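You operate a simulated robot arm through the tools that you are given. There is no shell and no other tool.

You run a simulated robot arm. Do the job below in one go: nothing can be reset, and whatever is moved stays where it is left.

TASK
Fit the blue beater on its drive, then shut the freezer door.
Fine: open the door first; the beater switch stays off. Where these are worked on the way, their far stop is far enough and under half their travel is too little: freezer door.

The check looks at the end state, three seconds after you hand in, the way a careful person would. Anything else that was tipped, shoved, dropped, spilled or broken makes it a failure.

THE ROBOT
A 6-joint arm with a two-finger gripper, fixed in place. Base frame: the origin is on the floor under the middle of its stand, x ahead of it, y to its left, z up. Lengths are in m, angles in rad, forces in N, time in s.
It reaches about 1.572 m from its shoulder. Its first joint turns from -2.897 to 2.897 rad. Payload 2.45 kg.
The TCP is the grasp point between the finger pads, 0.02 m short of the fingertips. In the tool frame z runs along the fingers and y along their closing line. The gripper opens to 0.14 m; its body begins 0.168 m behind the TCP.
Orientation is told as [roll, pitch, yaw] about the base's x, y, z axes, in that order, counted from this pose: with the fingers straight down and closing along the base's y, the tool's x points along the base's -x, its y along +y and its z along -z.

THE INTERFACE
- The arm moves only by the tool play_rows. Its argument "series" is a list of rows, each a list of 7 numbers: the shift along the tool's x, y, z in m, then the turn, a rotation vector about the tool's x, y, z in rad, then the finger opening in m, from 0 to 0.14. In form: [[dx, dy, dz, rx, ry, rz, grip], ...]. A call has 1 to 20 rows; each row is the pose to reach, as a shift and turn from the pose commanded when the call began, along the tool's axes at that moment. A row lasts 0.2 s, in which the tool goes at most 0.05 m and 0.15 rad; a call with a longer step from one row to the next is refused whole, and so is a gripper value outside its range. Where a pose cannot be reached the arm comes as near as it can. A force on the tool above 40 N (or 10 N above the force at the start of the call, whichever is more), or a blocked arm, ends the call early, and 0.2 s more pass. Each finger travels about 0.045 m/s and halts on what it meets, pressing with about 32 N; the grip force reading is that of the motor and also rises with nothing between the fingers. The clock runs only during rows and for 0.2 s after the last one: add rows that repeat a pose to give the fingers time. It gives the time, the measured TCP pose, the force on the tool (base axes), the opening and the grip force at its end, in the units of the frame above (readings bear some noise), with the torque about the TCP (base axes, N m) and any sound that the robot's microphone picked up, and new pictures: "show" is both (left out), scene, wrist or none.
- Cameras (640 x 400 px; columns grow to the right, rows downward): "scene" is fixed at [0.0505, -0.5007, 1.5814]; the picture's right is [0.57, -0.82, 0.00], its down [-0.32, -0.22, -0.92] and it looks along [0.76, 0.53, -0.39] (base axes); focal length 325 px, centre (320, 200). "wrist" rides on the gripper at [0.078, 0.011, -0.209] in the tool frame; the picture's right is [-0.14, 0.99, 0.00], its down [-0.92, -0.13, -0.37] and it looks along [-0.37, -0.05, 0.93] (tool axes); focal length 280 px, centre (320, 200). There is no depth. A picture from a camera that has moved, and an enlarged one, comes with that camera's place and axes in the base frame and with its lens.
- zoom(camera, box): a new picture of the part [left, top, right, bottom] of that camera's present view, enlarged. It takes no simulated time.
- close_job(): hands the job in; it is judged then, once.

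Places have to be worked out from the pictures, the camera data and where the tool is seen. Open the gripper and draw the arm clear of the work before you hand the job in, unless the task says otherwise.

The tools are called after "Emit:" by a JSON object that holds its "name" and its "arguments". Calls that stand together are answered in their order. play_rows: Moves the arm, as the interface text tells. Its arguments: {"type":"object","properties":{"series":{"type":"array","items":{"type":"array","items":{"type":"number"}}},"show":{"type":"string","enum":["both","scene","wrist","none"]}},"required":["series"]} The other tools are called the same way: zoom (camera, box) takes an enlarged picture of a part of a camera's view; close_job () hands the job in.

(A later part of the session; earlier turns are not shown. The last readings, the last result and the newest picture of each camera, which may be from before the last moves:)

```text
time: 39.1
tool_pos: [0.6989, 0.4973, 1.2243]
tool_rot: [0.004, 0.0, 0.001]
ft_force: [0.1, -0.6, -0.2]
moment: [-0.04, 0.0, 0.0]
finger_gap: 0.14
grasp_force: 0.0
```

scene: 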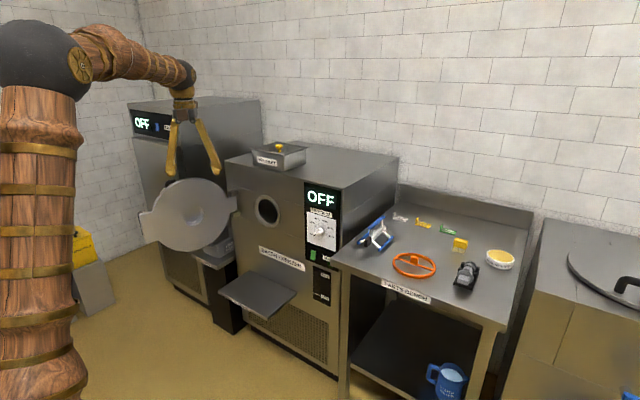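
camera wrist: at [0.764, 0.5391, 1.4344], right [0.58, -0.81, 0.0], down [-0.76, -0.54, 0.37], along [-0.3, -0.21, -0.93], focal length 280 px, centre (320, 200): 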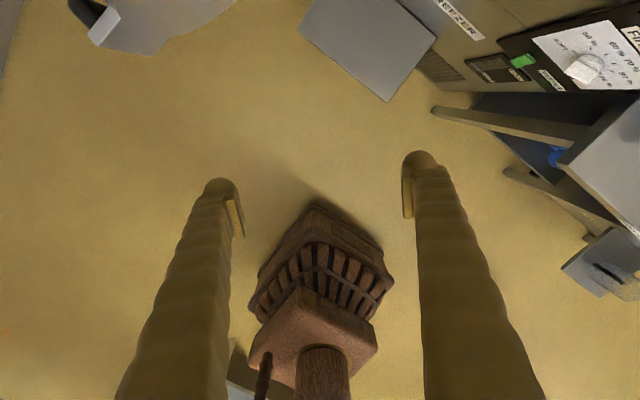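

Yaw is back to neutral. Next I'll pitch the fingers forward to look into the barrel from about (0.78, 0.515, 1.0).

Emit:
{"name": "play_rows", "arguments": {"series": [[-0.008, 0.002, 0, 0, -0.1428, 0, 0.14], [-0.016, 0.004, 0, 0, -0.2856, 0, 0.14], [-0.024, 0.006, 0, 0, -0.4284, 0, 0.14], [-0.032, 0.008, 0.02, 0, -0.5712, 0, 0.14], [-0.04, 0.01, 0.04, 0, -0.714, 0, 0.14], [-0.048, 0.012, 0.06, 0, -0.8568, 0, 0.14], [-0.056, 0.014, 0.09, 0, -0.9996, 0, 0.14], [-0.064, 0.016, 0.12, 0, -1.1424, 0, 0.14], [-0.072, 0.018, 0.15, 0, -1.2852, 0, 0.14], [-0.08, 0.018, 0.18, 0, -1.428, 0, 0.14], [-0.08, 0.018, 0.2, 0, -1.5708, 0, 0.14], [-0.08, 0.018, 0.22, 0, -1.5708, 0, 0.14], [-0.08, 0.018, 0.22, 0, -1.5708, 0, 0.14]], "show": "both"}}

Emit:
{"name": "zoom", "arguments": {"camera": "wrist", "box": [250, 0, 410, 160]}}

Emit:
{"name": "zoom", "arguments": {"camera": "scene", "box": [240, 180, 300, 240]}}

```text
time: 41.9
tool_pos: [0.78, 0.5164, 1.0059]
tool_rot: [1.993, -1.566, -1.993]
ft_force: [0.1, -0.1, -0.4]
moment: [-0.03, -0.04, -0.05]
finger_gap: 0.1402
grasp_force: 0.1
camera wrist: at [0.5725, 0.5267, 0.9278], right [0.0, 0.99, 0.14], down [-0.37, -0.13, 0.92], along [0.93, -0.05, 0.37], focal length 280 px, centre (320, 200)
```

scene: 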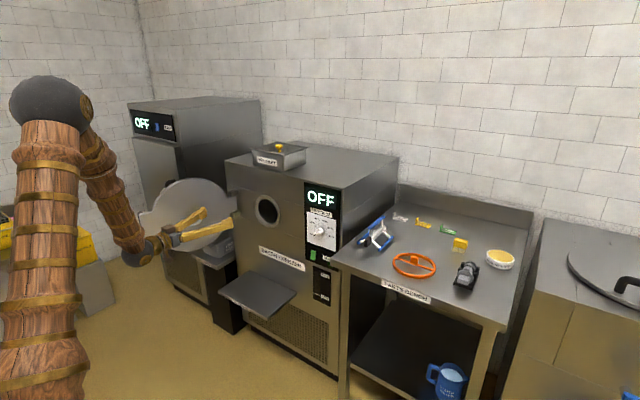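
wrist: 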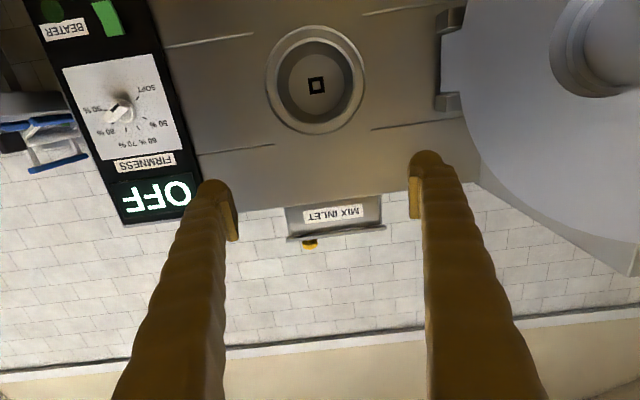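

```text
2.50 times, centred on (330, 80) of wrist
camera zoom: at [0.5725, 0.5267, 0.9278], right [0.0, 0.99, 0.14], down [-0.37, -0.13, 0.92], along [0.93, -0.05, 0.37], focal length 701 px, centre (295, 500)
```

zoom: 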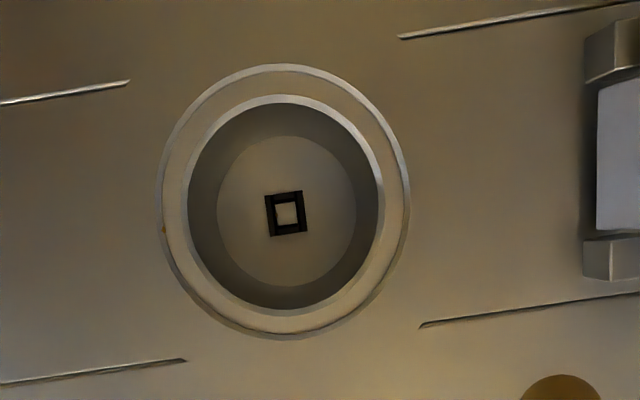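

```text
6.67 times, centred on (270, 210) of scene
camera zoom: at [0.0505, -0.5007, 1.5814], right [0.57, -0.82, 0.0], down [-0.32, -0.22, -0.92], along [0.76, 0.53, -0.39], focal length 2168 px, centre (653, 133)
```

zoom: 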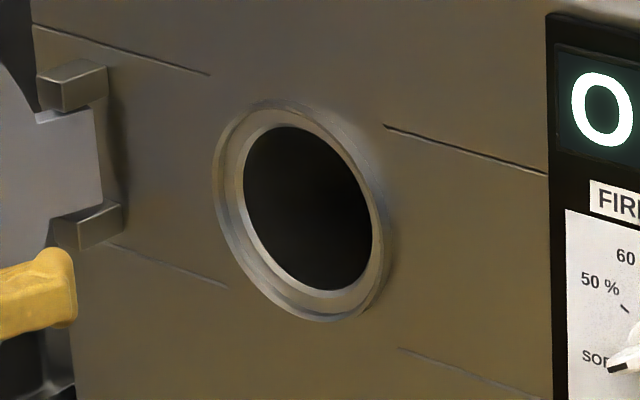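

The barrel is clear to see. It has a smooth bore of about 0.06 m radius centred near y ≈ 0.521, z ≈ 0.92, and a square drive socket in the back plate with its sides level. I'll move the camera closer to measure it better.

Emit:
{"name": "play_rows", "arguments": {"series": [[0.002, 0, 0.04, 0, 0, 0, 0.14], [0.004, 0, 0.08, 0, 0, 0, 0.14], [0.004, 0, 0.12, 0, 0, 0, 0.14], [0.004, 0, 0.16, 0, 0, 0, 0.14], [0.004, 0, 0.19, 0, 0, 0, 0.14], [0.004, 0, 0.19, 0, 0, 0, 0.14]], "show": "both"}}

Emit:
{"name": "zoom", "arguments": {"camera": "wrist", "box": [230, 0, 400, 170]}}

Emit:
{"name": "zoom", "arguments": {"camera": "wrist", "box": [280, 50, 350, 120]}}

```text
time: 43.3
tool_pos: [0.9694, 0.5171, 0.9989]
tool_rot: [1.786, -1.568, -1.787]
ft_force: [-0.2, -0.2, 0.1]
moment: [-0.01, -0.01, -0.07]
finger_gap: 0.1402
grasp_force: 0.1
camera wrist: at [0.7618, 0.5275, 0.9227], right [0.0, 0.99, 0.14], down [-0.37, -0.13, 0.92], along [0.93, -0.05, 0.37], focal length 280 px, centre (320, 200)
```

scene: 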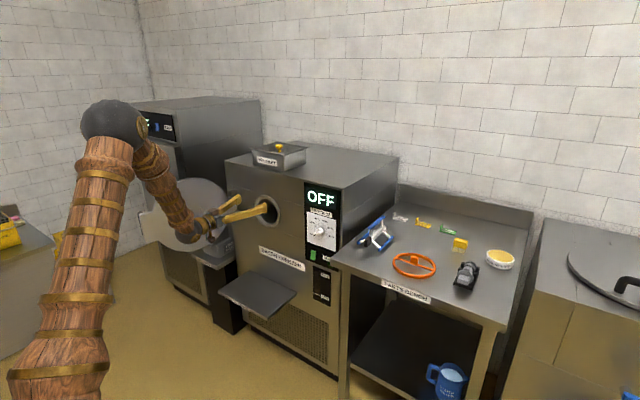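
wrist: 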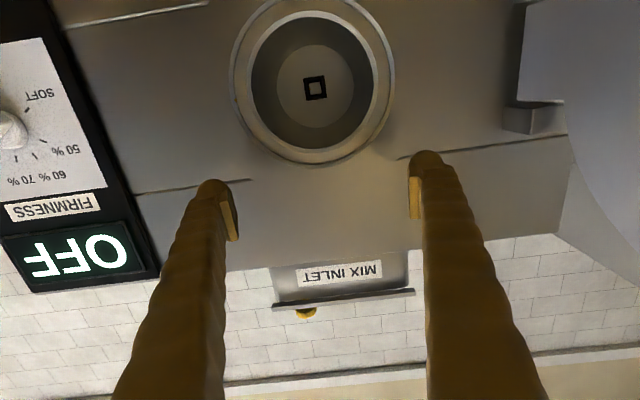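

```text
2.35 times, centred on (315, 85) of wrist
camera zoom: at [0.7618, 0.5275, 0.9227], right [0.0, 0.99, 0.14], down [-0.37, -0.13, 0.92], along [0.93, -0.05, 0.37], focal length 660 px, centre (332, 471)
```

zoom: 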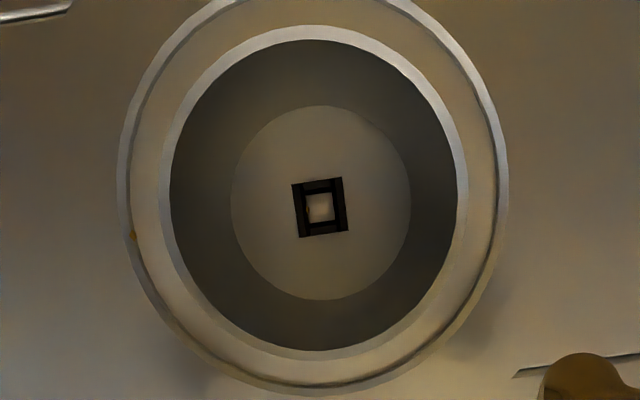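

```text
5.71 times, centred on (315, 85) of wrist
camera zoom: at [0.7618, 0.5275, 0.9227], right [0.0, 0.99, 0.14], down [-0.37, -0.13, 0.92], along [0.93, -0.05, 0.37], focal length 1602 px, centre (349, 857)
```

zoom: 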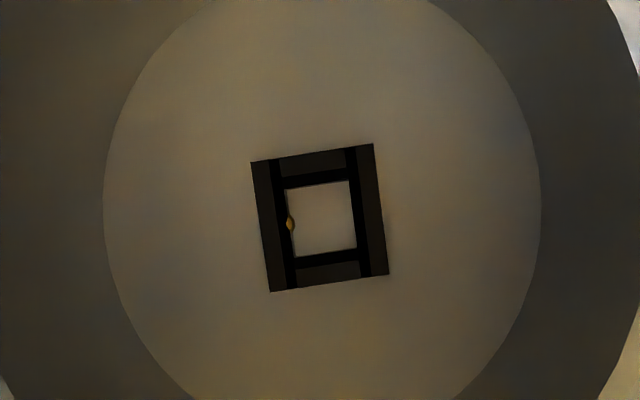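

The socket is a dark square block, and I can see a small brass dot on its -y inner side and another on the -y side of the mouth ring. I'll zoom in to understand these marks.

Emit:
{"name": "zoom", "arguments": {"camera": "wrist", "box": [225, 85, 255, 115]}}

Emit:
{"name": "zoom", "arguments": {"camera": "wrist", "box": [300, 70, 330, 105]}}

Emit:
{"name": "zoom", "arguments": {"camera": "scene", "box": [355, 205, 405, 260]}}

```text
13.33 times, centred on (240, 100) of wrist
camera zoom: at [0.7618, 0.5275, 0.9227], right [0.0, 0.99, 0.14], down [-0.37, -0.13, 0.92], along [0.93, -0.05, 0.37], focal length 3738 px, centre (1387, 1533)
```

zoom: 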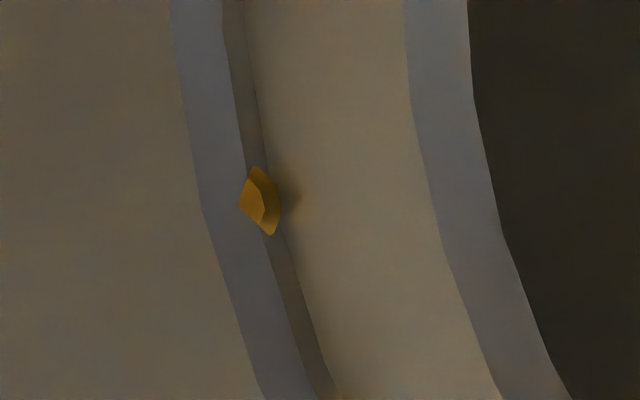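

```text
11.43 times, centred on (315, 88) of wrist
camera zoom: at [0.7618, 0.5275, 0.9227], right [0.0, 0.99, 0.14], down [-0.37, -0.13, 0.92], along [0.93, -0.05, 0.37], focal length 3204 px, centre (377, 1486)
```

zoom: 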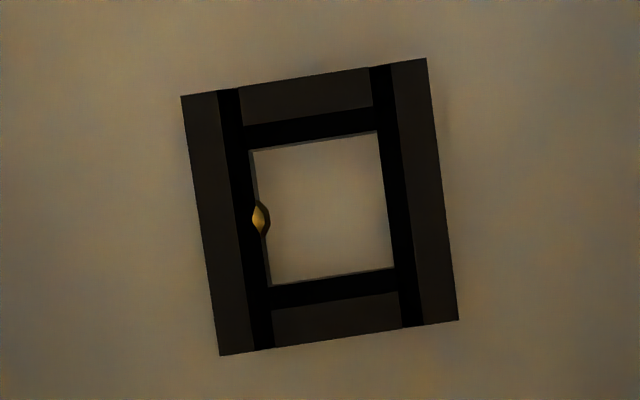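

```text
7.27 times, centred on (380, 232) of scene
camera zoom: at [0.0505, -0.5007, 1.5814], right [0.57, -0.82, 0.0], down [-0.32, -0.22, -0.92], along [0.76, 0.53, -0.39], focal length 2366 px, centre (-116, -36)
```

zoom: 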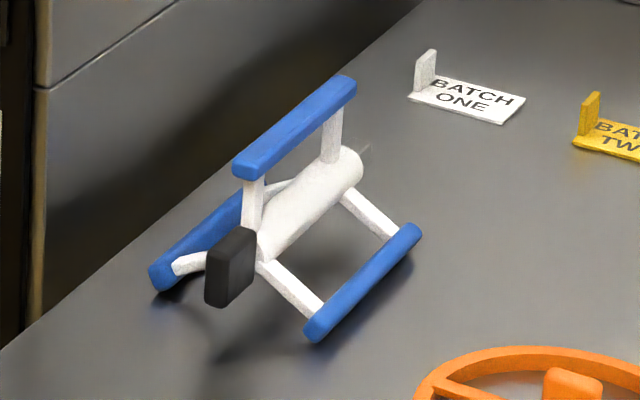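

Both brass bits look like small detents, and the socket's black strips look like lead-in chamfers around a throat of about 19 mm. The barrel axis works out to about y = 0.520, z = 0.920, with the mouth near x ≈ 1.07 and roughly 0.18 to 0.2 m deep. Now I'll go to the bench and view the beater head-on from the front.

Emit:
{"name": "play_rows", "arguments": {"series": [[-0.015, 0, -0.035, 0, 0, 0, 0.14], [-0.031, 0, -0.07, 0, 0, 0, 0.14], [-0.031, -0.045, -0.07, 0, 0, 0, 0.14], [-0.031, -0.09, -0.07, 0, 0, 0, 0.14], [-0.031, -0.135, -0.07, 0, 0, 0, 0.14], [-0.031, -0.18, -0.07, 0, 0, 0, 0.14], [-0.031, -0.225, -0.07, 0, 0, 0, 0.14], [-0.031, -0.27, -0.07, 0, 0, 0, 0.14], [-0.031, -0.315, -0.07, 0, 0, 0, 0.14], [-0.031, -0.36, -0.07, 0, 0, 0, 0.14], [-0.031, -0.405, -0.07, 0, 0, 0, 0.14], [-0.031, -0.45, -0.07, 0, 0, 0, 0.14], [-0.031, -0.495, -0.07, 0, 0, 0, 0.14], [-0.031, -0.537, -0.07, 0, 0, 0, 0.14], [-0.031, -0.537, -0.035, 0, 0, 0, 0.14], [-0.031, -0.537, -0.03, 0, 0, 0, 0.14]], "show": "both"}}

Emit:
{"name": "zoom", "arguments": {"camera": "wrist", "box": [250, 0, 400, 120]}}

```text
time: 46.7
tool_pos: [0.9336, 0.0491, 1.0445]
tool_rot: [-0.996, -1.539, 0.88]
ft_force: [-0.7, 0.6, -0.8]
moment: [0.0, -0.03, 0.01]
finger_gap: 0.14
grasp_force: 0.0
out of reach, approached as far as the arm can: row 9, 10, 11, 12, 13, 14, 15, 16
camera wrist: at [0.7271, 0.0809, 0.9717], right [0.12, 0.99, 0.11], down [-0.36, -0.06, 0.93], along [0.92, -0.15, 0.35], focal length 280 px, centre (320, 200)
```

scene: 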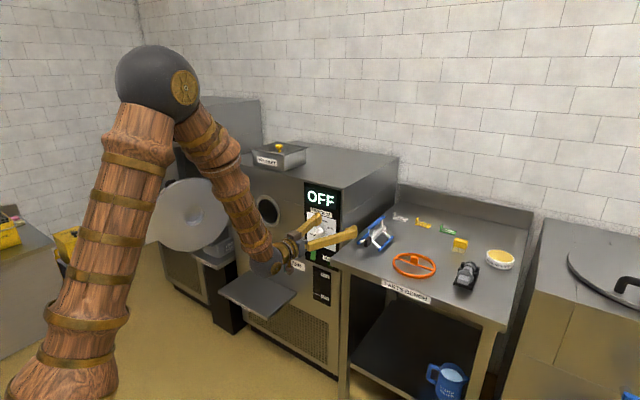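
wrist: 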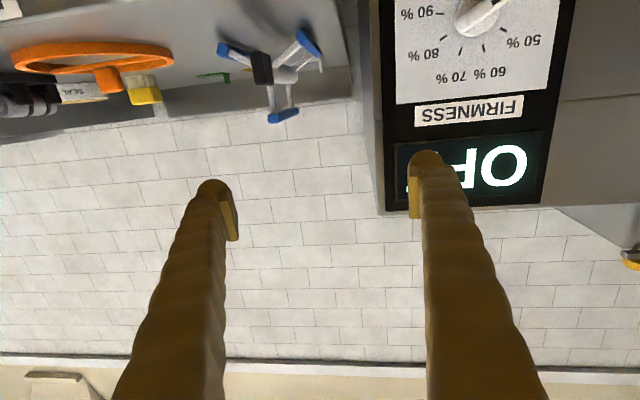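

```text
3.33 times, centred on (325, 60) of wrist
camera zoom: at [0.7271, 0.0809, 0.9717], right [0.12, 0.99, 0.11], down [-0.36, -0.06, 0.93], along [0.92, -0.15, 0.35], focal length 935 px, centre (303, 667)
```

zoom: 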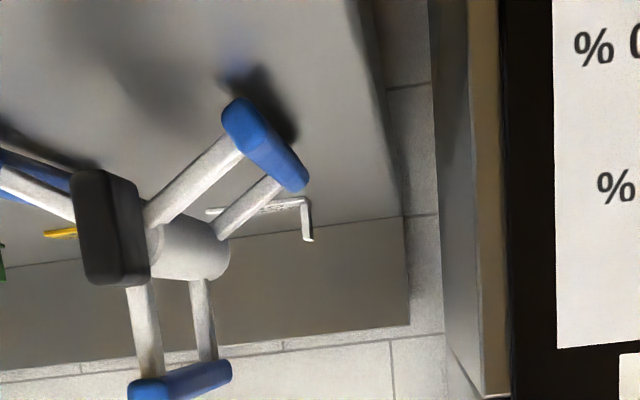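

At this y the arm can't keep the fingers level so close in, and the yaw slipped by about 0.1 rad. It needs to be a bit further out, where the beater is. The fingers are well above the beater, so I'll move forward and -y a little and check that the orientation recovers.

Emit:
{"name": "play_rows", "arguments": {"series": [[0, -0.015, 0.02, 0, 0, 0, 0.14], [0, -0.035, 0.04, 0, 0, 0, 0.14], [0, -0.055, 0.05, 0, 0, 0, 0.14], [0, -0.065, 0.055, 0, 0, 0, 0.14], [0, -0.065, 0.055, 0, 0, 0, 0.14]], "show": "both"}}

Emit:
{"name": "zoom", "arguments": {"camera": "wrist", "box": [250, 0, 400, 120]}}

```text
time: 47.9
tool_pos: [0.9787, 0.0044, 1.0475]
tool_rot: [-0.568, -1.542, 0.402]
ft_force: [0.4, -0.7, 0.4]
moment: [-0.01, -0.02, 0.0]
finger_gap: 0.14
grasp_force: 0.1
out of reach, approached as far as the arm can: row 1, 2, 3, 4, 5
camera wrist: at [0.7734, 0.0474, 0.9751], right [0.17, 0.98, 0.12], down [-0.36, -0.06, 0.93], along [0.92, -0.2, 0.35], focal length 280 px, centre (320, 200)
```

scene: 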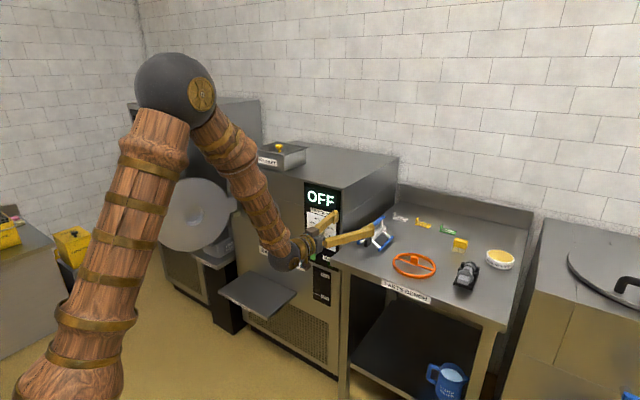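
wrist: 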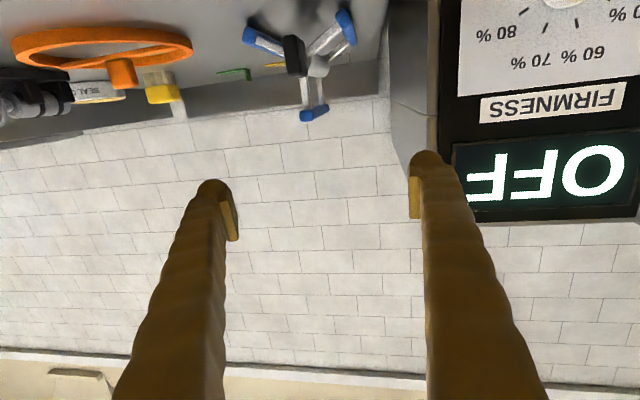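

```text
3.33 times, centred on (325, 60) of wrist
camera zoom: at [0.7734, 0.0474, 0.9751], right [0.17, 0.98, 0.12], down [-0.36, -0.06, 0.93], along [0.92, -0.2, 0.35], focal length 935 px, centre (303, 667)
```

zoom: 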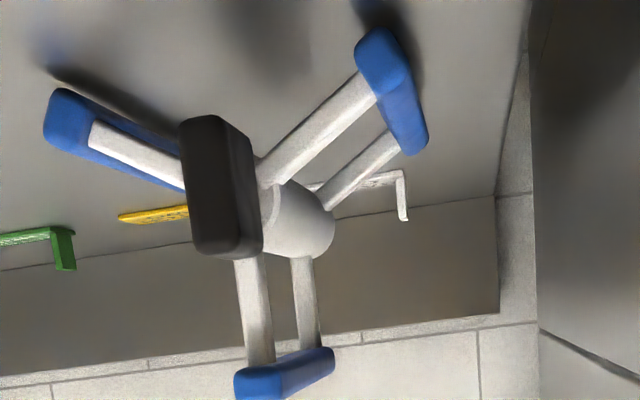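

The fingers still point about 0.16 rad right of straight ahead. In this arm configuration the heading seems to need to stay at least that far right of the arm's own direction, which is fine for a grip. I'll zoom in on the grip tab to place it precisely.

Emit:
{"name": "zoom", "arguments": {"camera": "wrist", "box": [275, 20, 335, 70]}}

Emit:
{"name": "zoom", "arguments": {"camera": "wrist", "box": [230, 0, 370, 130]}}

Emit:
{"name": "zoom", "arguments": {"camera": "scene", "box": [340, 200, 420, 260]}}

```text
8.00 times, centred on (305, 45) of wrist
camera zoom: at [0.7734, 0.0474, 0.9751], right [0.17, 0.98, 0.12], down [-0.36, -0.06, 0.93], along [0.92, -0.2, 0.35], focal length 2243 px, centre (440, 1440)
```

zoom: 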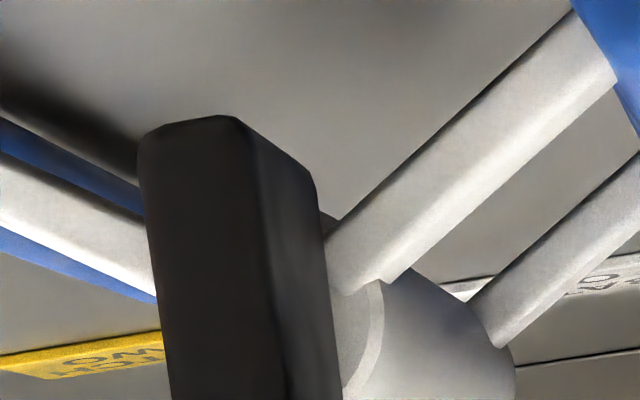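

```text
3.08 times, centred on (300, 65) of wrist
camera zoom: at [0.7734, 0.0474, 0.9751], right [0.17, 0.98, 0.12], down [-0.36, -0.06, 0.93], along [0.92, -0.2, 0.35], focal length 863 px, centre (382, 615)
```

zoom: 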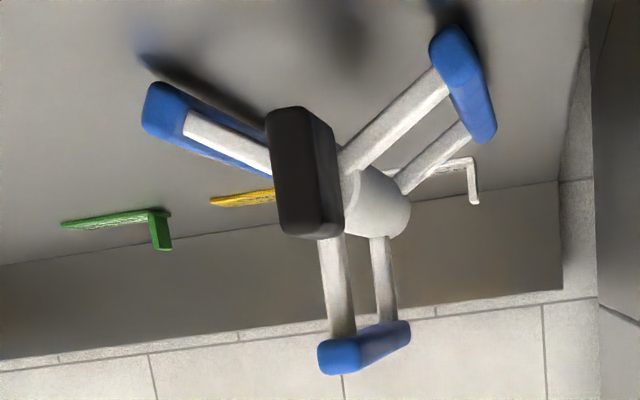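

```text
6.67 times, centred on (380, 230) of scene
camera zoom: at [0.0505, -0.5007, 1.5814], right [0.57, -0.82, 0.0], down [-0.32, -0.22, -0.92], along [0.76, 0.53, -0.39], focal length 2168 px, centre (-80, 0)
```

zoom: 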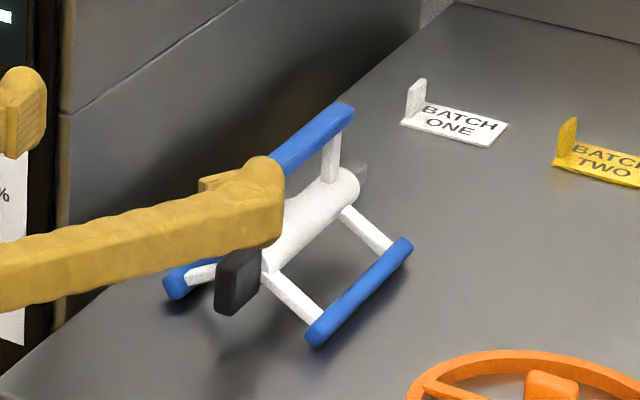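

The scene and wrist rays agree well: the tab's front face is at (1.047, -0.022, 0.940), and the tab is about 11 mm thick and 34 mm tall. I'll lower the tool in front of it with the fingers narrowed to 0.05, staying about 3 cm short of it.

Emit:
{"name": "play_rows", "arguments": {"series": [[0.02, -0.003, 0.0, 0, 0, 0, 0.12], [0.045, -0.006, 0.0, 0, 0, 0, 0.1], [0.07, -0.009, 0.003, 0, 0, 0, 0.08], [0.09, -0.011, 0.006, 0, 0, 0, 0.06], [0.105, -0.011, 0.009, 0, 0, 0, 0.05], [0.108, -0.011, 0.011, 0, 0, 0, 0.05], [0.108, -0.011, 0.011, 0, 0, 0, 0.05]], "show": "both"}}

Emit:
{"name": "zoom", "arguments": {"camera": "scene", "box": [330, 200, 410, 260]}}

```text
time: 49.5
tool_pos: [0.9901, 0.0001, 0.9463]
tool_rot: [-1.077, -1.511, 0.898]
ft_force: [0.5, -0.8, 0.1]
moment: [0.0, 0.02, 0.02]
finger_gap: 0.05
grasp_force: 0.1
out of reach, approached as far as the arm can: row 2, 3, 4, 5, 6, 7
camera wrist: at [0.7861, 0.0432, 0.8755], right [0.18, 0.98, 0.09], down [-0.35, -0.02, 0.94], along [0.92, -0.2, 0.34], focal length 280 px, centre (320, 200)
```

scene: 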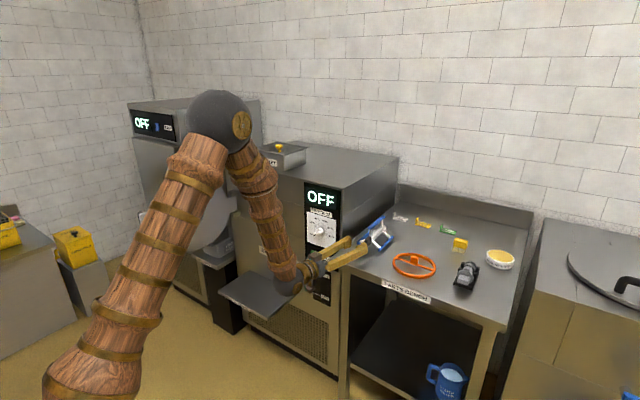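
wrist: 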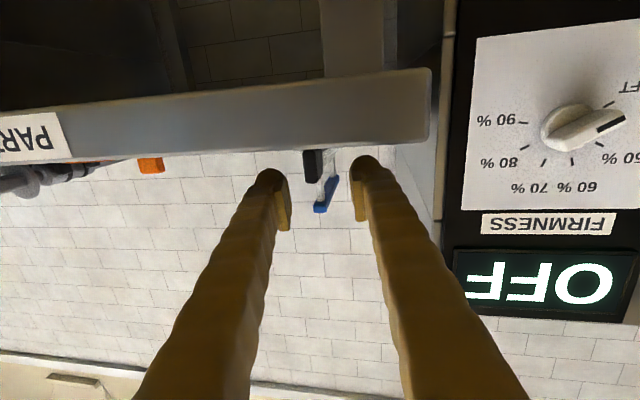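

```text
6.67 times, centred on (370, 230) of scene
camera zoom: at [0.0505, -0.5007, 1.5814], right [0.57, -0.82, 0.0], down [-0.32, -0.22, -0.92], along [0.76, 0.53, -0.39], focal length 2168 px, centre (-13, 0)
```

zoom: 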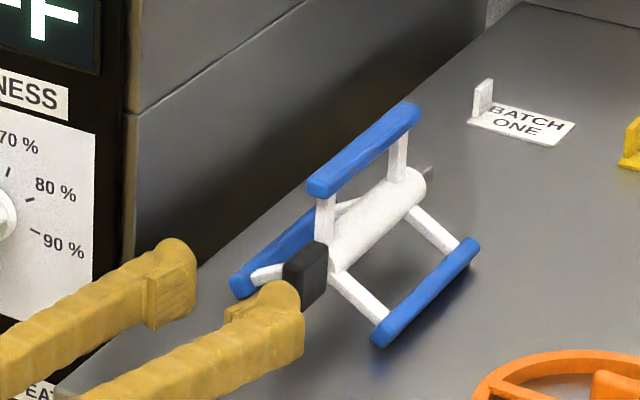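

The lower I go, the more the arm tilts the tool, because the wrist roll joint is near its limit with the camera underneath. In this arm shape, rolling the gripper half a turn should free that joint, put the camera on top and keep it clear of the bench. I'll raise it first, then roll.

Emit:
{"name": "play_rows", "arguments": {"series": [[-0.03, 0, -0.005, 0.03, 0, 0, 0.05], [-0.07, 0, -0.01, 0.06, 0, 0, 0.05], [-0.11, 0, -0.015, 0.09, 0, 0, 0.05], [-0.14, 0, -0.015, 0.12, 0, -0.1, 0.05], [-0.15, 0, -0.015, 0.12, 0, -0.24, 0.05], [-0.15, 0, -0.015, 0.12, 0, -0.38, 0.05], [-0.15, 0, -0.015, 0.12, 0, -0.52, 0.05], [-0.15, 0, -0.015, 0.12, 0, -0.66, 0.05], [-0.15, 0, -0.015, 0.12, 0, -0.8, 0.05], [-0.15, 0, -0.015, 0.12, 0, -0.8, 0.05]], "show": "both"}}

```text
time: 51.7
tool_pos: [0.9804, 0.0044, 1.097]
tool_rot: [-1.605, -0.755, 1.323]
ft_force: [-0.9, -0.2, 0.2]
moment: [-0.02, -0.02, 0.01]
finger_gap: 0.0501
grasp_force: 0.0
out of reach, approached as far as the arm can: row 1
camera wrist: at [0.7689, 0.0107, 1.0317], right [0.22, 0.75, -0.63], down [-0.22, 0.67, 0.71], along [0.95, -0.03, 0.31], focal length 280 px, centre (320, 200)
```

scene: 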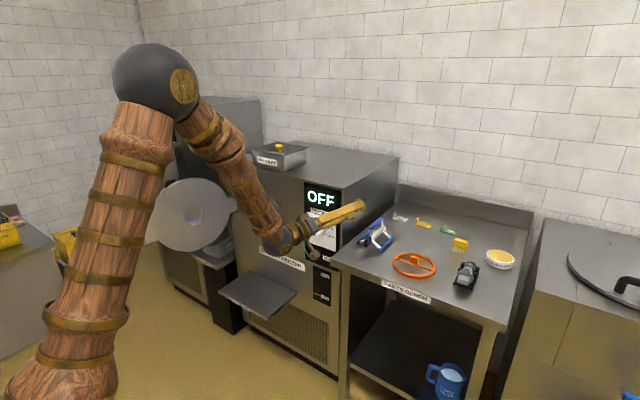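
wrist: 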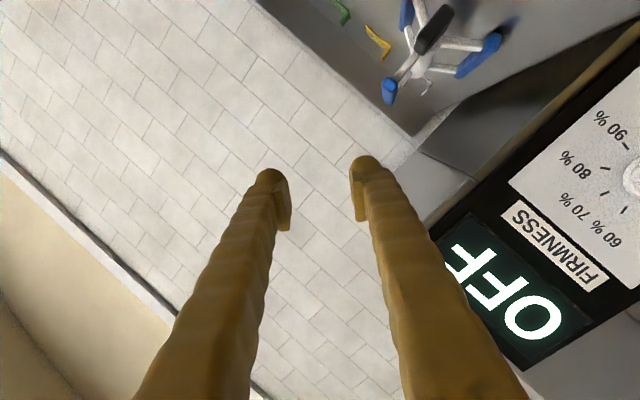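

The roll is moving freely now with no reach warnings. I'll continue the roll to bring the camera to the top.

Emit:
{"name": "play_rows", "arguments": {"series": [[0, 0, 0, 0, 0, -0.145, 0.05], [0, 0, 0, 0, 0, -0.29, 0.05], [0, 0, 0, 0, 0, -0.435, 0.05], [0, 0, 0, 0, 0, -0.58, 0.05], [0, 0, 0, 0, 0, -0.725, 0.05], [0, 0, 0, 0, 0, -0.87, 0.05], [0, 0, 0, 0, 0, -1.015, 0.05], [0, 0, 0, 0, 0, -1.16, 0.05], [0, 0, 0, 0, 0, -1.305, 0.05], [0, 0, 0, 0, 0, -1.45, 0.05], [0, 0, 0, 0, 0, -1.595, 0.05], [0, 0, 0, 0, 0, -1.74, 0.05], [0, 0, 0, 0, 0, -1.885, 0.05], [0, 0, 0, 0, 0, -2.03, 0.05], [0, 0, 0, 0, 0, -2.175, 0.05], [0, 0, 0, 0, 0, -2.32, 0.05], [0, 0, 0, 0, 0, -2.32, 0.05]], "show": "both"}}

```text
time: 55.3
tool_pos: [0.9818, 0.005, 1.0985]
tool_rot: [-2.924, 1.544, -0.054]
ft_force: [-0.6, -0.6, -0.1]
moment: [-0.01, 0.0, 0.02]
finger_gap: 0.0501
grasp_force: 0.0
camera wrist: at [0.7763, 0.0486, 1.1715], right [-0.26, -0.95, -0.14], down [-0.3, 0.22, -0.93], along [0.92, -0.2, -0.34], focal length 280 px, centre (320, 200)
```

scene: 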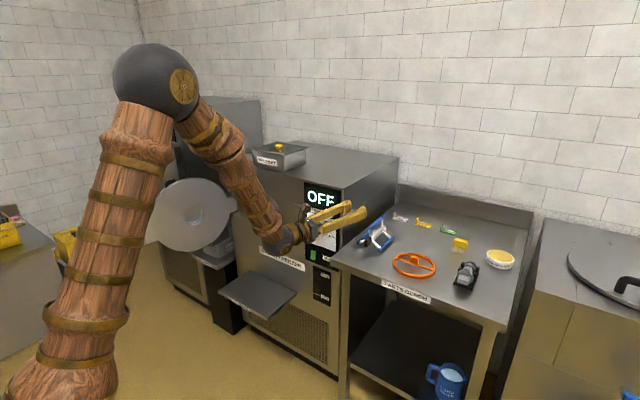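
wrist: 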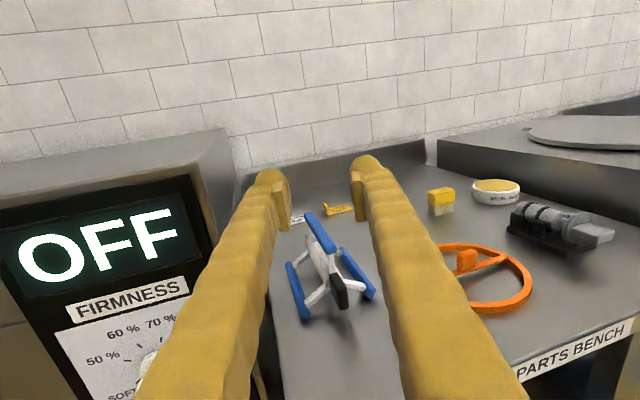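

The camera is now on top and the tool is free to move. It's pitched up about 0.026 rad with a heading of -0.27. I'll level it, set the heading to -0.22, and descend to just in front of the tab.

Emit:
{"name": "play_rows", "arguments": {"series": [[-0.03, 0.002, 0.001, 0.02, -0.013, 0, 0.05], [-0.065, 0.004, 0.002, 0.04, -0.026, 0, 0.05], [-0.1, 0.006, 0.003, 0.05, -0.026, 0, 0.05], [-0.135, 0.008, 0.004, 0.05, -0.026, 0, 0.05], [-0.159, 0.01, 0.0055, 0.05, -0.026, 0, 0.05], [-0.159, 0.01, 0.0055, 0.05, -0.026, 0, 0.05]], "show": "both"}}

Emit:
{"name": "zoom", "arguments": {"camera": "wrist", "box": [220, 140, 420, 300]}}

Emit:
{"name": "zoom", "arguments": {"camera": "scene", "box": [330, 200, 410, 260]}}

```text
time: 56.7
tool_pos: [0.9866, -0.0091, 0.9382]
tool_rot: [-1.549, 1.567, 1.367]
ft_force: [0.0, 0.3, 0.0]
moment: [-0.04, 0.0, 0.0]
finger_gap: 0.0501
grasp_force: 0.0
camera wrist: at [0.7817, 0.0244, 1.0173], right [-0.22, -0.97, -0.14], down [-0.33, 0.21, -0.92], along [0.92, -0.15, -0.36], focal length 280 px, centre (320, 200)
```

scene: 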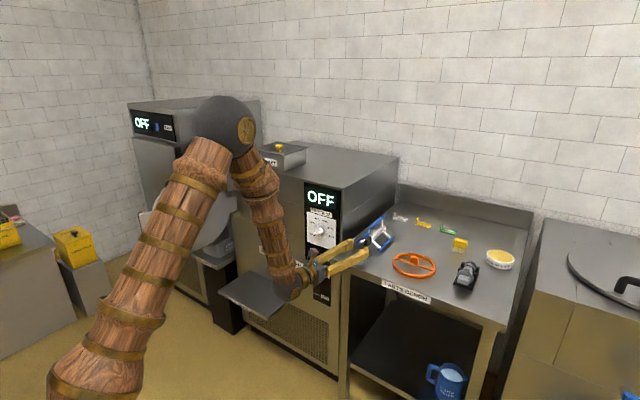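
wrist: 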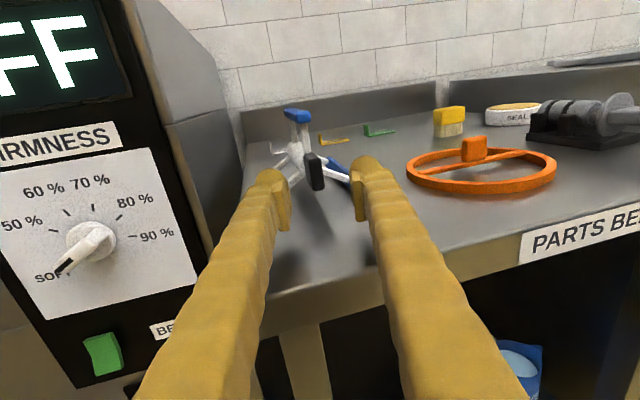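

```text
2.50 times, centred on (320, 220) of wrist
camera zoom: at [0.7817, 0.0244, 1.0173], right [-0.22, -0.97, -0.14], down [-0.33, 0.21, -0.92], along [0.92, -0.15, -0.36], focal length 701 px, centre (320, 150)
```

zoom: 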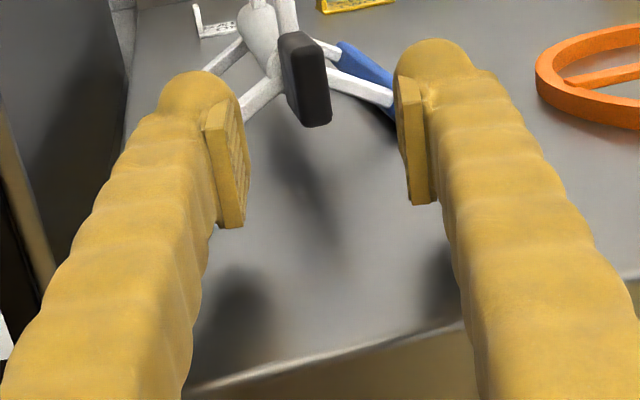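

```text
6.67 times, centred on (370, 230) of scene
camera zoom: at [0.0505, -0.5007, 1.5814], right [0.57, -0.82, 0.0], down [-0.32, -0.22, -0.92], along [0.76, 0.53, -0.39], focal length 2168 px, centre (-13, 0)
```

zoom: 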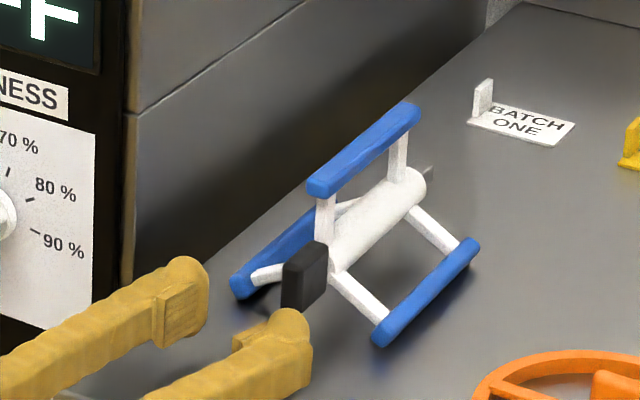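

The tool is level and lined up, and the predicted tab position matches what the wrist camera shows. I'll advance 7 cm along the heading to straddle the tab and then look before closing.

Emit:
{"name": "play_rows", "arguments": {"series": [[0.001, -0.002, 0.02, 0, 0, 0, 0.05], [0.001, -0.003, 0.04, 0, 0, 0, 0.05], [0.001, -0.003, 0.056, 0, 0, 0, 0.05], [0.001, -0.003, 0.068, 0, 0, 0, 0.05], [0.001, -0.003, 0.068, 0, 0, 0, 0.05]], "show": "both"}}

Emit:
{"name": "zoom", "arguments": {"camera": "wrist", "box": [240, 130, 400, 250]}}

Emit:
{"name": "zoom", "arguments": {"camera": "scene", "box": [340, 200, 420, 260]}}

```text
time: 57.9
tool_pos: [1.0517, -0.0202, 0.9389]
tool_rot: [-1.572, 1.563, 1.345]
ft_force: [-0.4, 0.3, 0.3]
moment: [-0.01, 0.0, -0.01]
finger_gap: 0.05
grasp_force: 0.1
camera wrist: at [0.8479, 0.0139, 1.0178], right [-0.22, -0.97, -0.14], down [-0.33, 0.21, -0.92], along [0.92, -0.15, -0.36], focal length 280 px, centre (320, 200)
```

scene: 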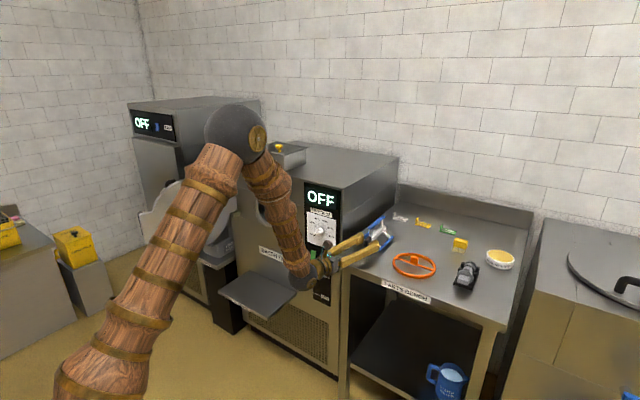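
wrist: 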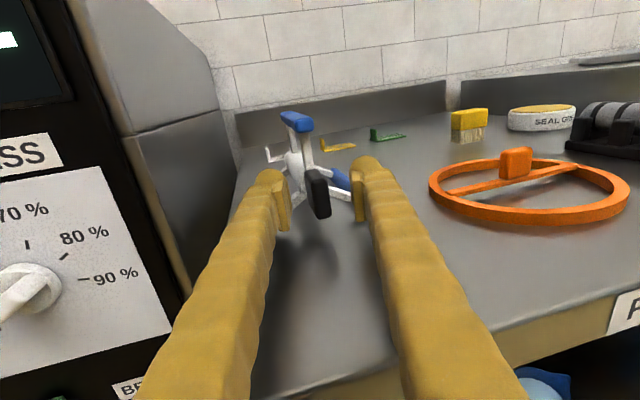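

```text
3.33 times, centred on (320, 190) of wrist
camera zoom: at [0.8479, 0.0139, 1.0178], right [-0.22, -0.97, -0.14], down [-0.33, 0.21, -0.92], along [0.92, -0.15, -0.36], focal length 935 px, centre (320, 233)
```

zoom: 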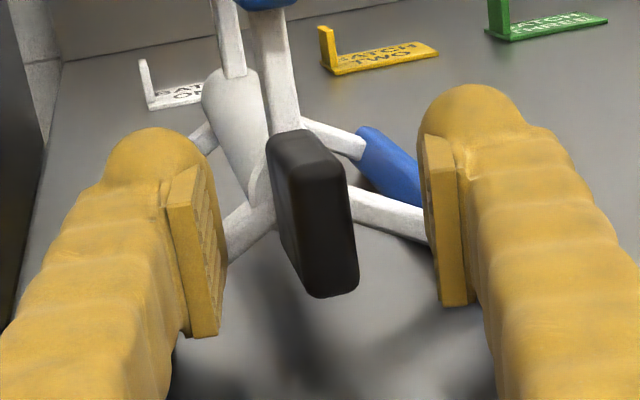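

```text
6.67 times, centred on (380, 230) of scene
camera zoom: at [0.0505, -0.5007, 1.5814], right [0.57, -0.82, 0.0], down [-0.32, -0.22, -0.92], along [0.76, 0.53, -0.39], focal length 2168 px, centre (-80, 0)
```

zoom: 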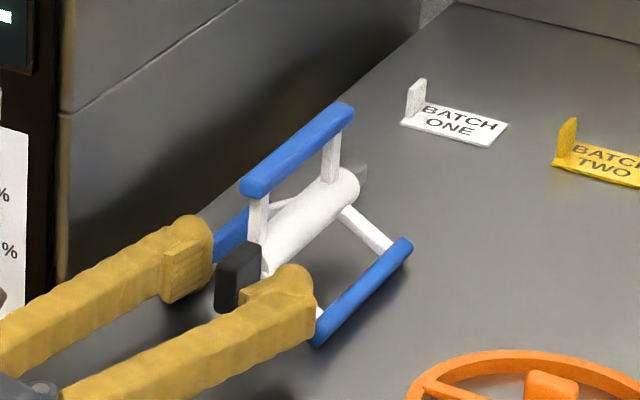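

The tab sits between the pads. I'll close part way so the right finger clears the blade, go 6 mm deeper, and then close fully.

Emit:
{"name": "play_rows", "arguments": {"series": [[0, 0, 0, 0, 0, 0, 0.03], [0, 0, 0, 0, 0, 0, 0.03], [0, 0, 0.006, 0, 0, 0, 0.03], [0, 0, 0.006, 0, 0, 0, 0.02], [0, 0, 0.006, 0, 0, 0, 0.012], [0, 0, 0.006, 0, 0, 0, 0.005], [0, 0, 0.006, 0, 0, 0, 0.0], [0, 0, 0.006, 0, 0, 0, 0.0], [0, 0, 0.006, 0, 0, 0, 0.0]], "show": "both"}}

Emit:
{"name": "zoom", "arguments": {"camera": "wrist", "box": [240, 90, 400, 250]}}

Emit:
{"name": "zoom", "arguments": {"camera": "scene", "box": [340, 200, 420, 260]}}

```text
time: 59.9
tool_pos: [1.0603, -0.0206, 0.9383]
tool_rot: [-1.561, 1.563, 1.358]
ft_force: [1.5, -1.5, 1.4]
moment: [-0.23, -0.06, 0.03]
finger_gap: 0.0131
grasp_force: 32.1
camera wrist: at [0.8546, 0.0132, 1.0177], right [-0.22, -0.97, -0.14], down [-0.33, 0.21, -0.92], along [0.92, -0.15, -0.36], focal length 280 px, centre (320, 200)
```

scene: 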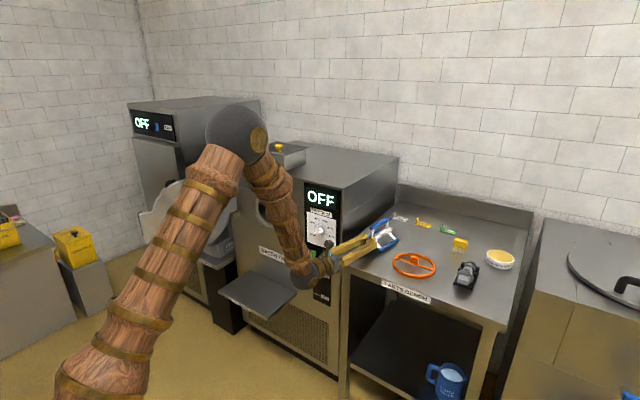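
wrist: 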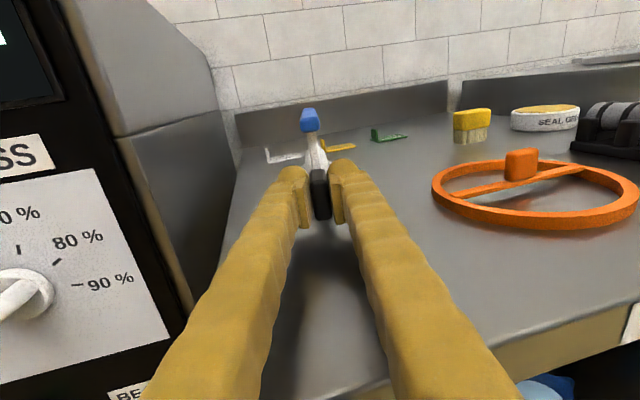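

```text
2.50 times, centred on (320, 170) of wrist
camera zoom: at [0.8546, 0.0132, 1.0177], right [-0.22, -0.97, -0.14], down [-0.33, 0.21, -0.92], along [0.92, -0.15, -0.36], focal length 701 px, centre (320, 275)
```

zoom: 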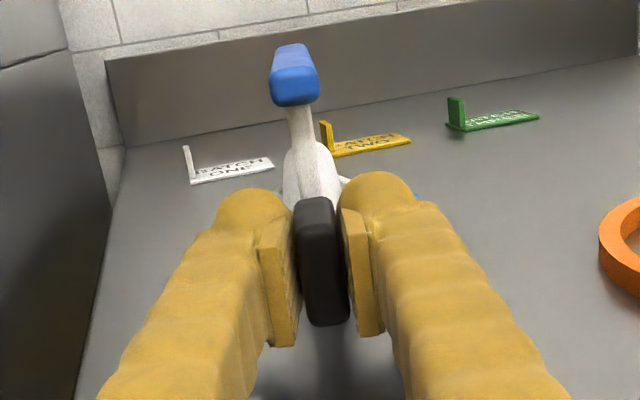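

```text
6.67 times, centred on (380, 230) of scene
camera zoom: at [0.0505, -0.5007, 1.5814], right [0.57, -0.82, 0.0], down [-0.32, -0.22, -0.92], along [0.76, 0.53, -0.39], focal length 2168 px, centre (-80, 0)
```

zoom: 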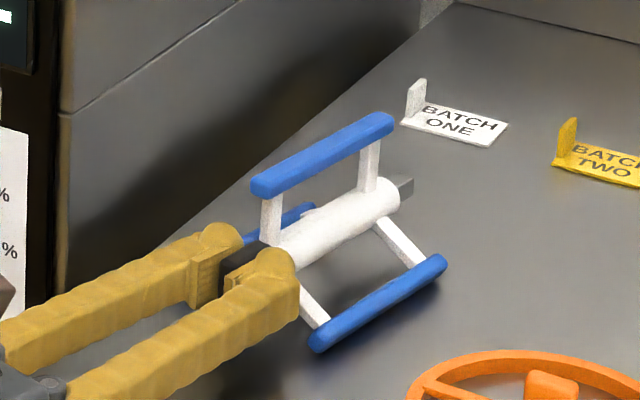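

The beater is gripped with a 13 mm gap and has swung into line with the tool. Its square tail pin is visible at the back. I'll lift it gently and check that it doesn't droop.

Emit:
{"name": "play_rows", "arguments": {"series": [[0.01, 0, 0, 0, 0, 0, 0], [0.025, 0, 0, 0, 0, 0, 0], [0.045, 0, 0, 0, 0, 0, 0], [0.07, 0, 0, 0, 0, 0, 0], [0.095, 0, 0, 0, 0, 0, 0], [0.11, 0, 0, 0, 0, 0, 0], [0.11, 0, 0, 0, 0, 0, 0]], "show": "both"}}

Emit:
{"name": "zoom", "arguments": {"camera": "scene", "box": [340, 170, 440, 250]}}

Emit:
{"name": "zoom", "arguments": {"camera": "wrist", "box": [240, 90, 400, 250]}}

```text
time: 61.5
tool_pos: [1.0622, -0.0227, 1.0482]
tool_rot: [-1.491, 1.562, 1.426]
ft_force: [1.0, -0.5, -2.3]
moment: [0.07, 0.23, -0.02]
finger_gap: 0.0131
grasp_force: 31.6
camera wrist: at [0.8558, 0.0114, 1.1279], right [-0.22, -0.97, -0.14], down [-0.33, 0.21, -0.92], along [0.92, -0.15, -0.37], focal length 280 px, centre (320, 200)
```

scene: 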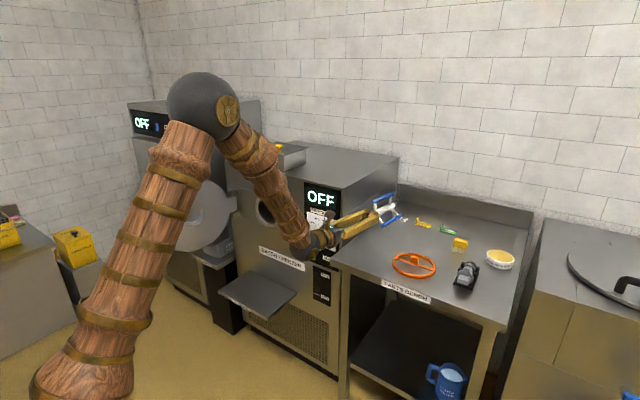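
wrist: 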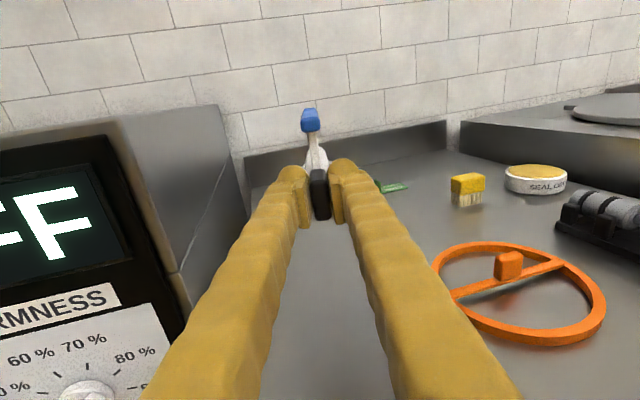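

```text
5.00 times, centred on (390, 210) of scene
camera zoom: at [0.0505, -0.5007, 1.5814], right [0.57, -0.82, 0.0], down [-0.32, -0.22, -0.92], along [0.76, 0.53, -0.39], focal length 1626 px, centre (-30, 150)
```

zoom: 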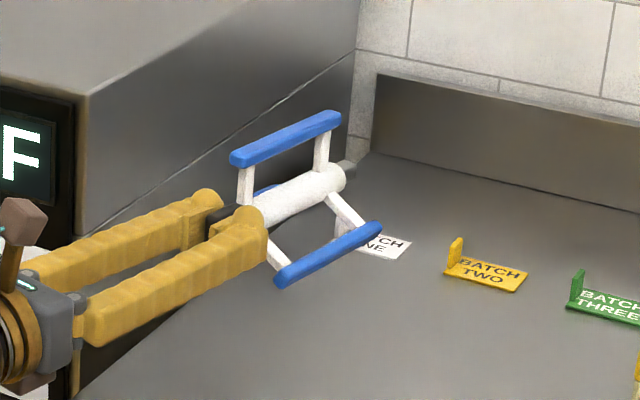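

```text
2.50 times, centred on (320, 170) of wrist
camera zoom: at [0.8558, 0.0114, 1.1279], right [-0.22, -0.97, -0.14], down [-0.33, 0.21, -0.92], along [0.92, -0.15, -0.37], focal length 701 px, centre (320, 275)
```

zoom: 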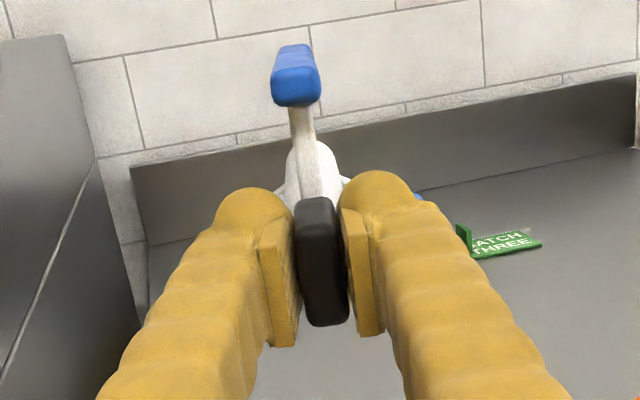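

The beater is held level without droop, weighing about 0.24 kg. I'll carry it back and across with the heading turned to the right, so the tail stays clear of the freezer front and the arm keeps out of its fold limit.

Emit:
{"name": "play_rows", "arguments": {"series": [[0.003, 0.0006, -0.0286, -0.0944, 0, 0, 0], [0.006, 0.0012, -0.0572, -0.1888, 0, 0, 0], [0.009, 0.0017, -0.0857, -0.2831, 0, 0, 0], [0.012, 0.0023, -0.1143, -0.3775, 0, 0, 0], [0.01, -0.0171, -0.1372, -0.4075, 0, 0, 0], [0.008, -0.0366, -0.16, -0.4375, 0, 0, 0], [0.006, -0.056, -0.1829, -0.4675, 0, 0, 0], [0.004, -0.0755, -0.2057, -0.4975, 0, 0, 0], [0.002, -0.0949, -0.2286, -0.5275, 0, 0, 0], [0.0, -0.1185, -0.2421, -0.5275, 0, 0, 0], [-0.002, -0.1421, -0.2557, -0.5275, 0, 0, 0], [-0.004, -0.1657, -0.2692, -0.5275, 0, 0, 0], [-0.004, -0.1893, -0.2828, -0.5275, 0, 0, 0], [-0.004, -0.2129, -0.2963, -0.5275, 0, 0, 0], [-0.004, -0.2129, -0.2963, -0.5275, 0, 0, 0]], "show": "both"}}

```text
time: 64.7
tool_pos: [0.8186, 0.2507, 1.0465]
tool_rot: [-0.968, 1.564, 1.424]
ft_force: [-0.1, 0.0, -2.1]
moment: [0.15, 0.18, 0.02]
finger_gap: 0.0129
grasp_force: 32.1
camera wrist: at [0.6602, 0.3836, 1.1265], right [-0.67, -0.72, -0.14], down [-0.18, 0.35, -0.92], along [0.72, -0.59, -0.37], focal length 280 px, centre (320, 200)
```

scene: 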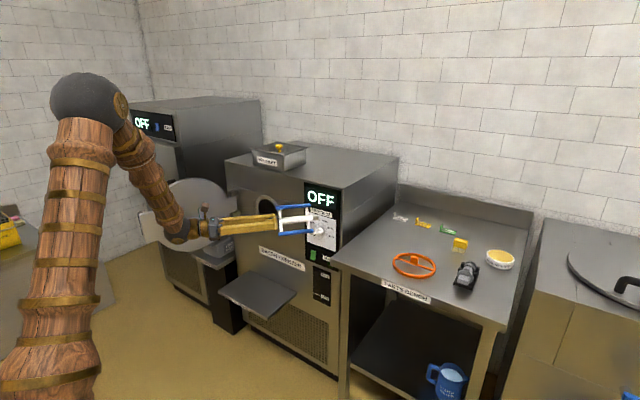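
wrist: 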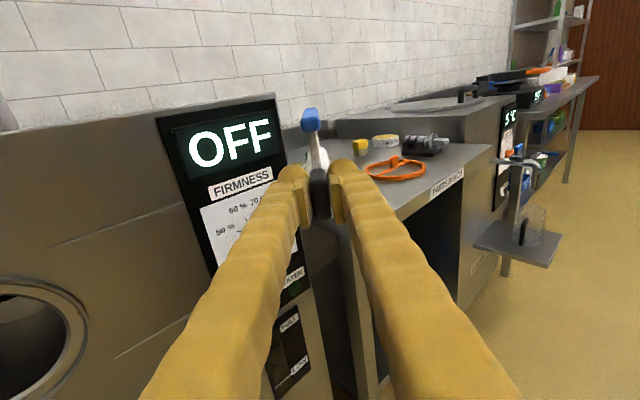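

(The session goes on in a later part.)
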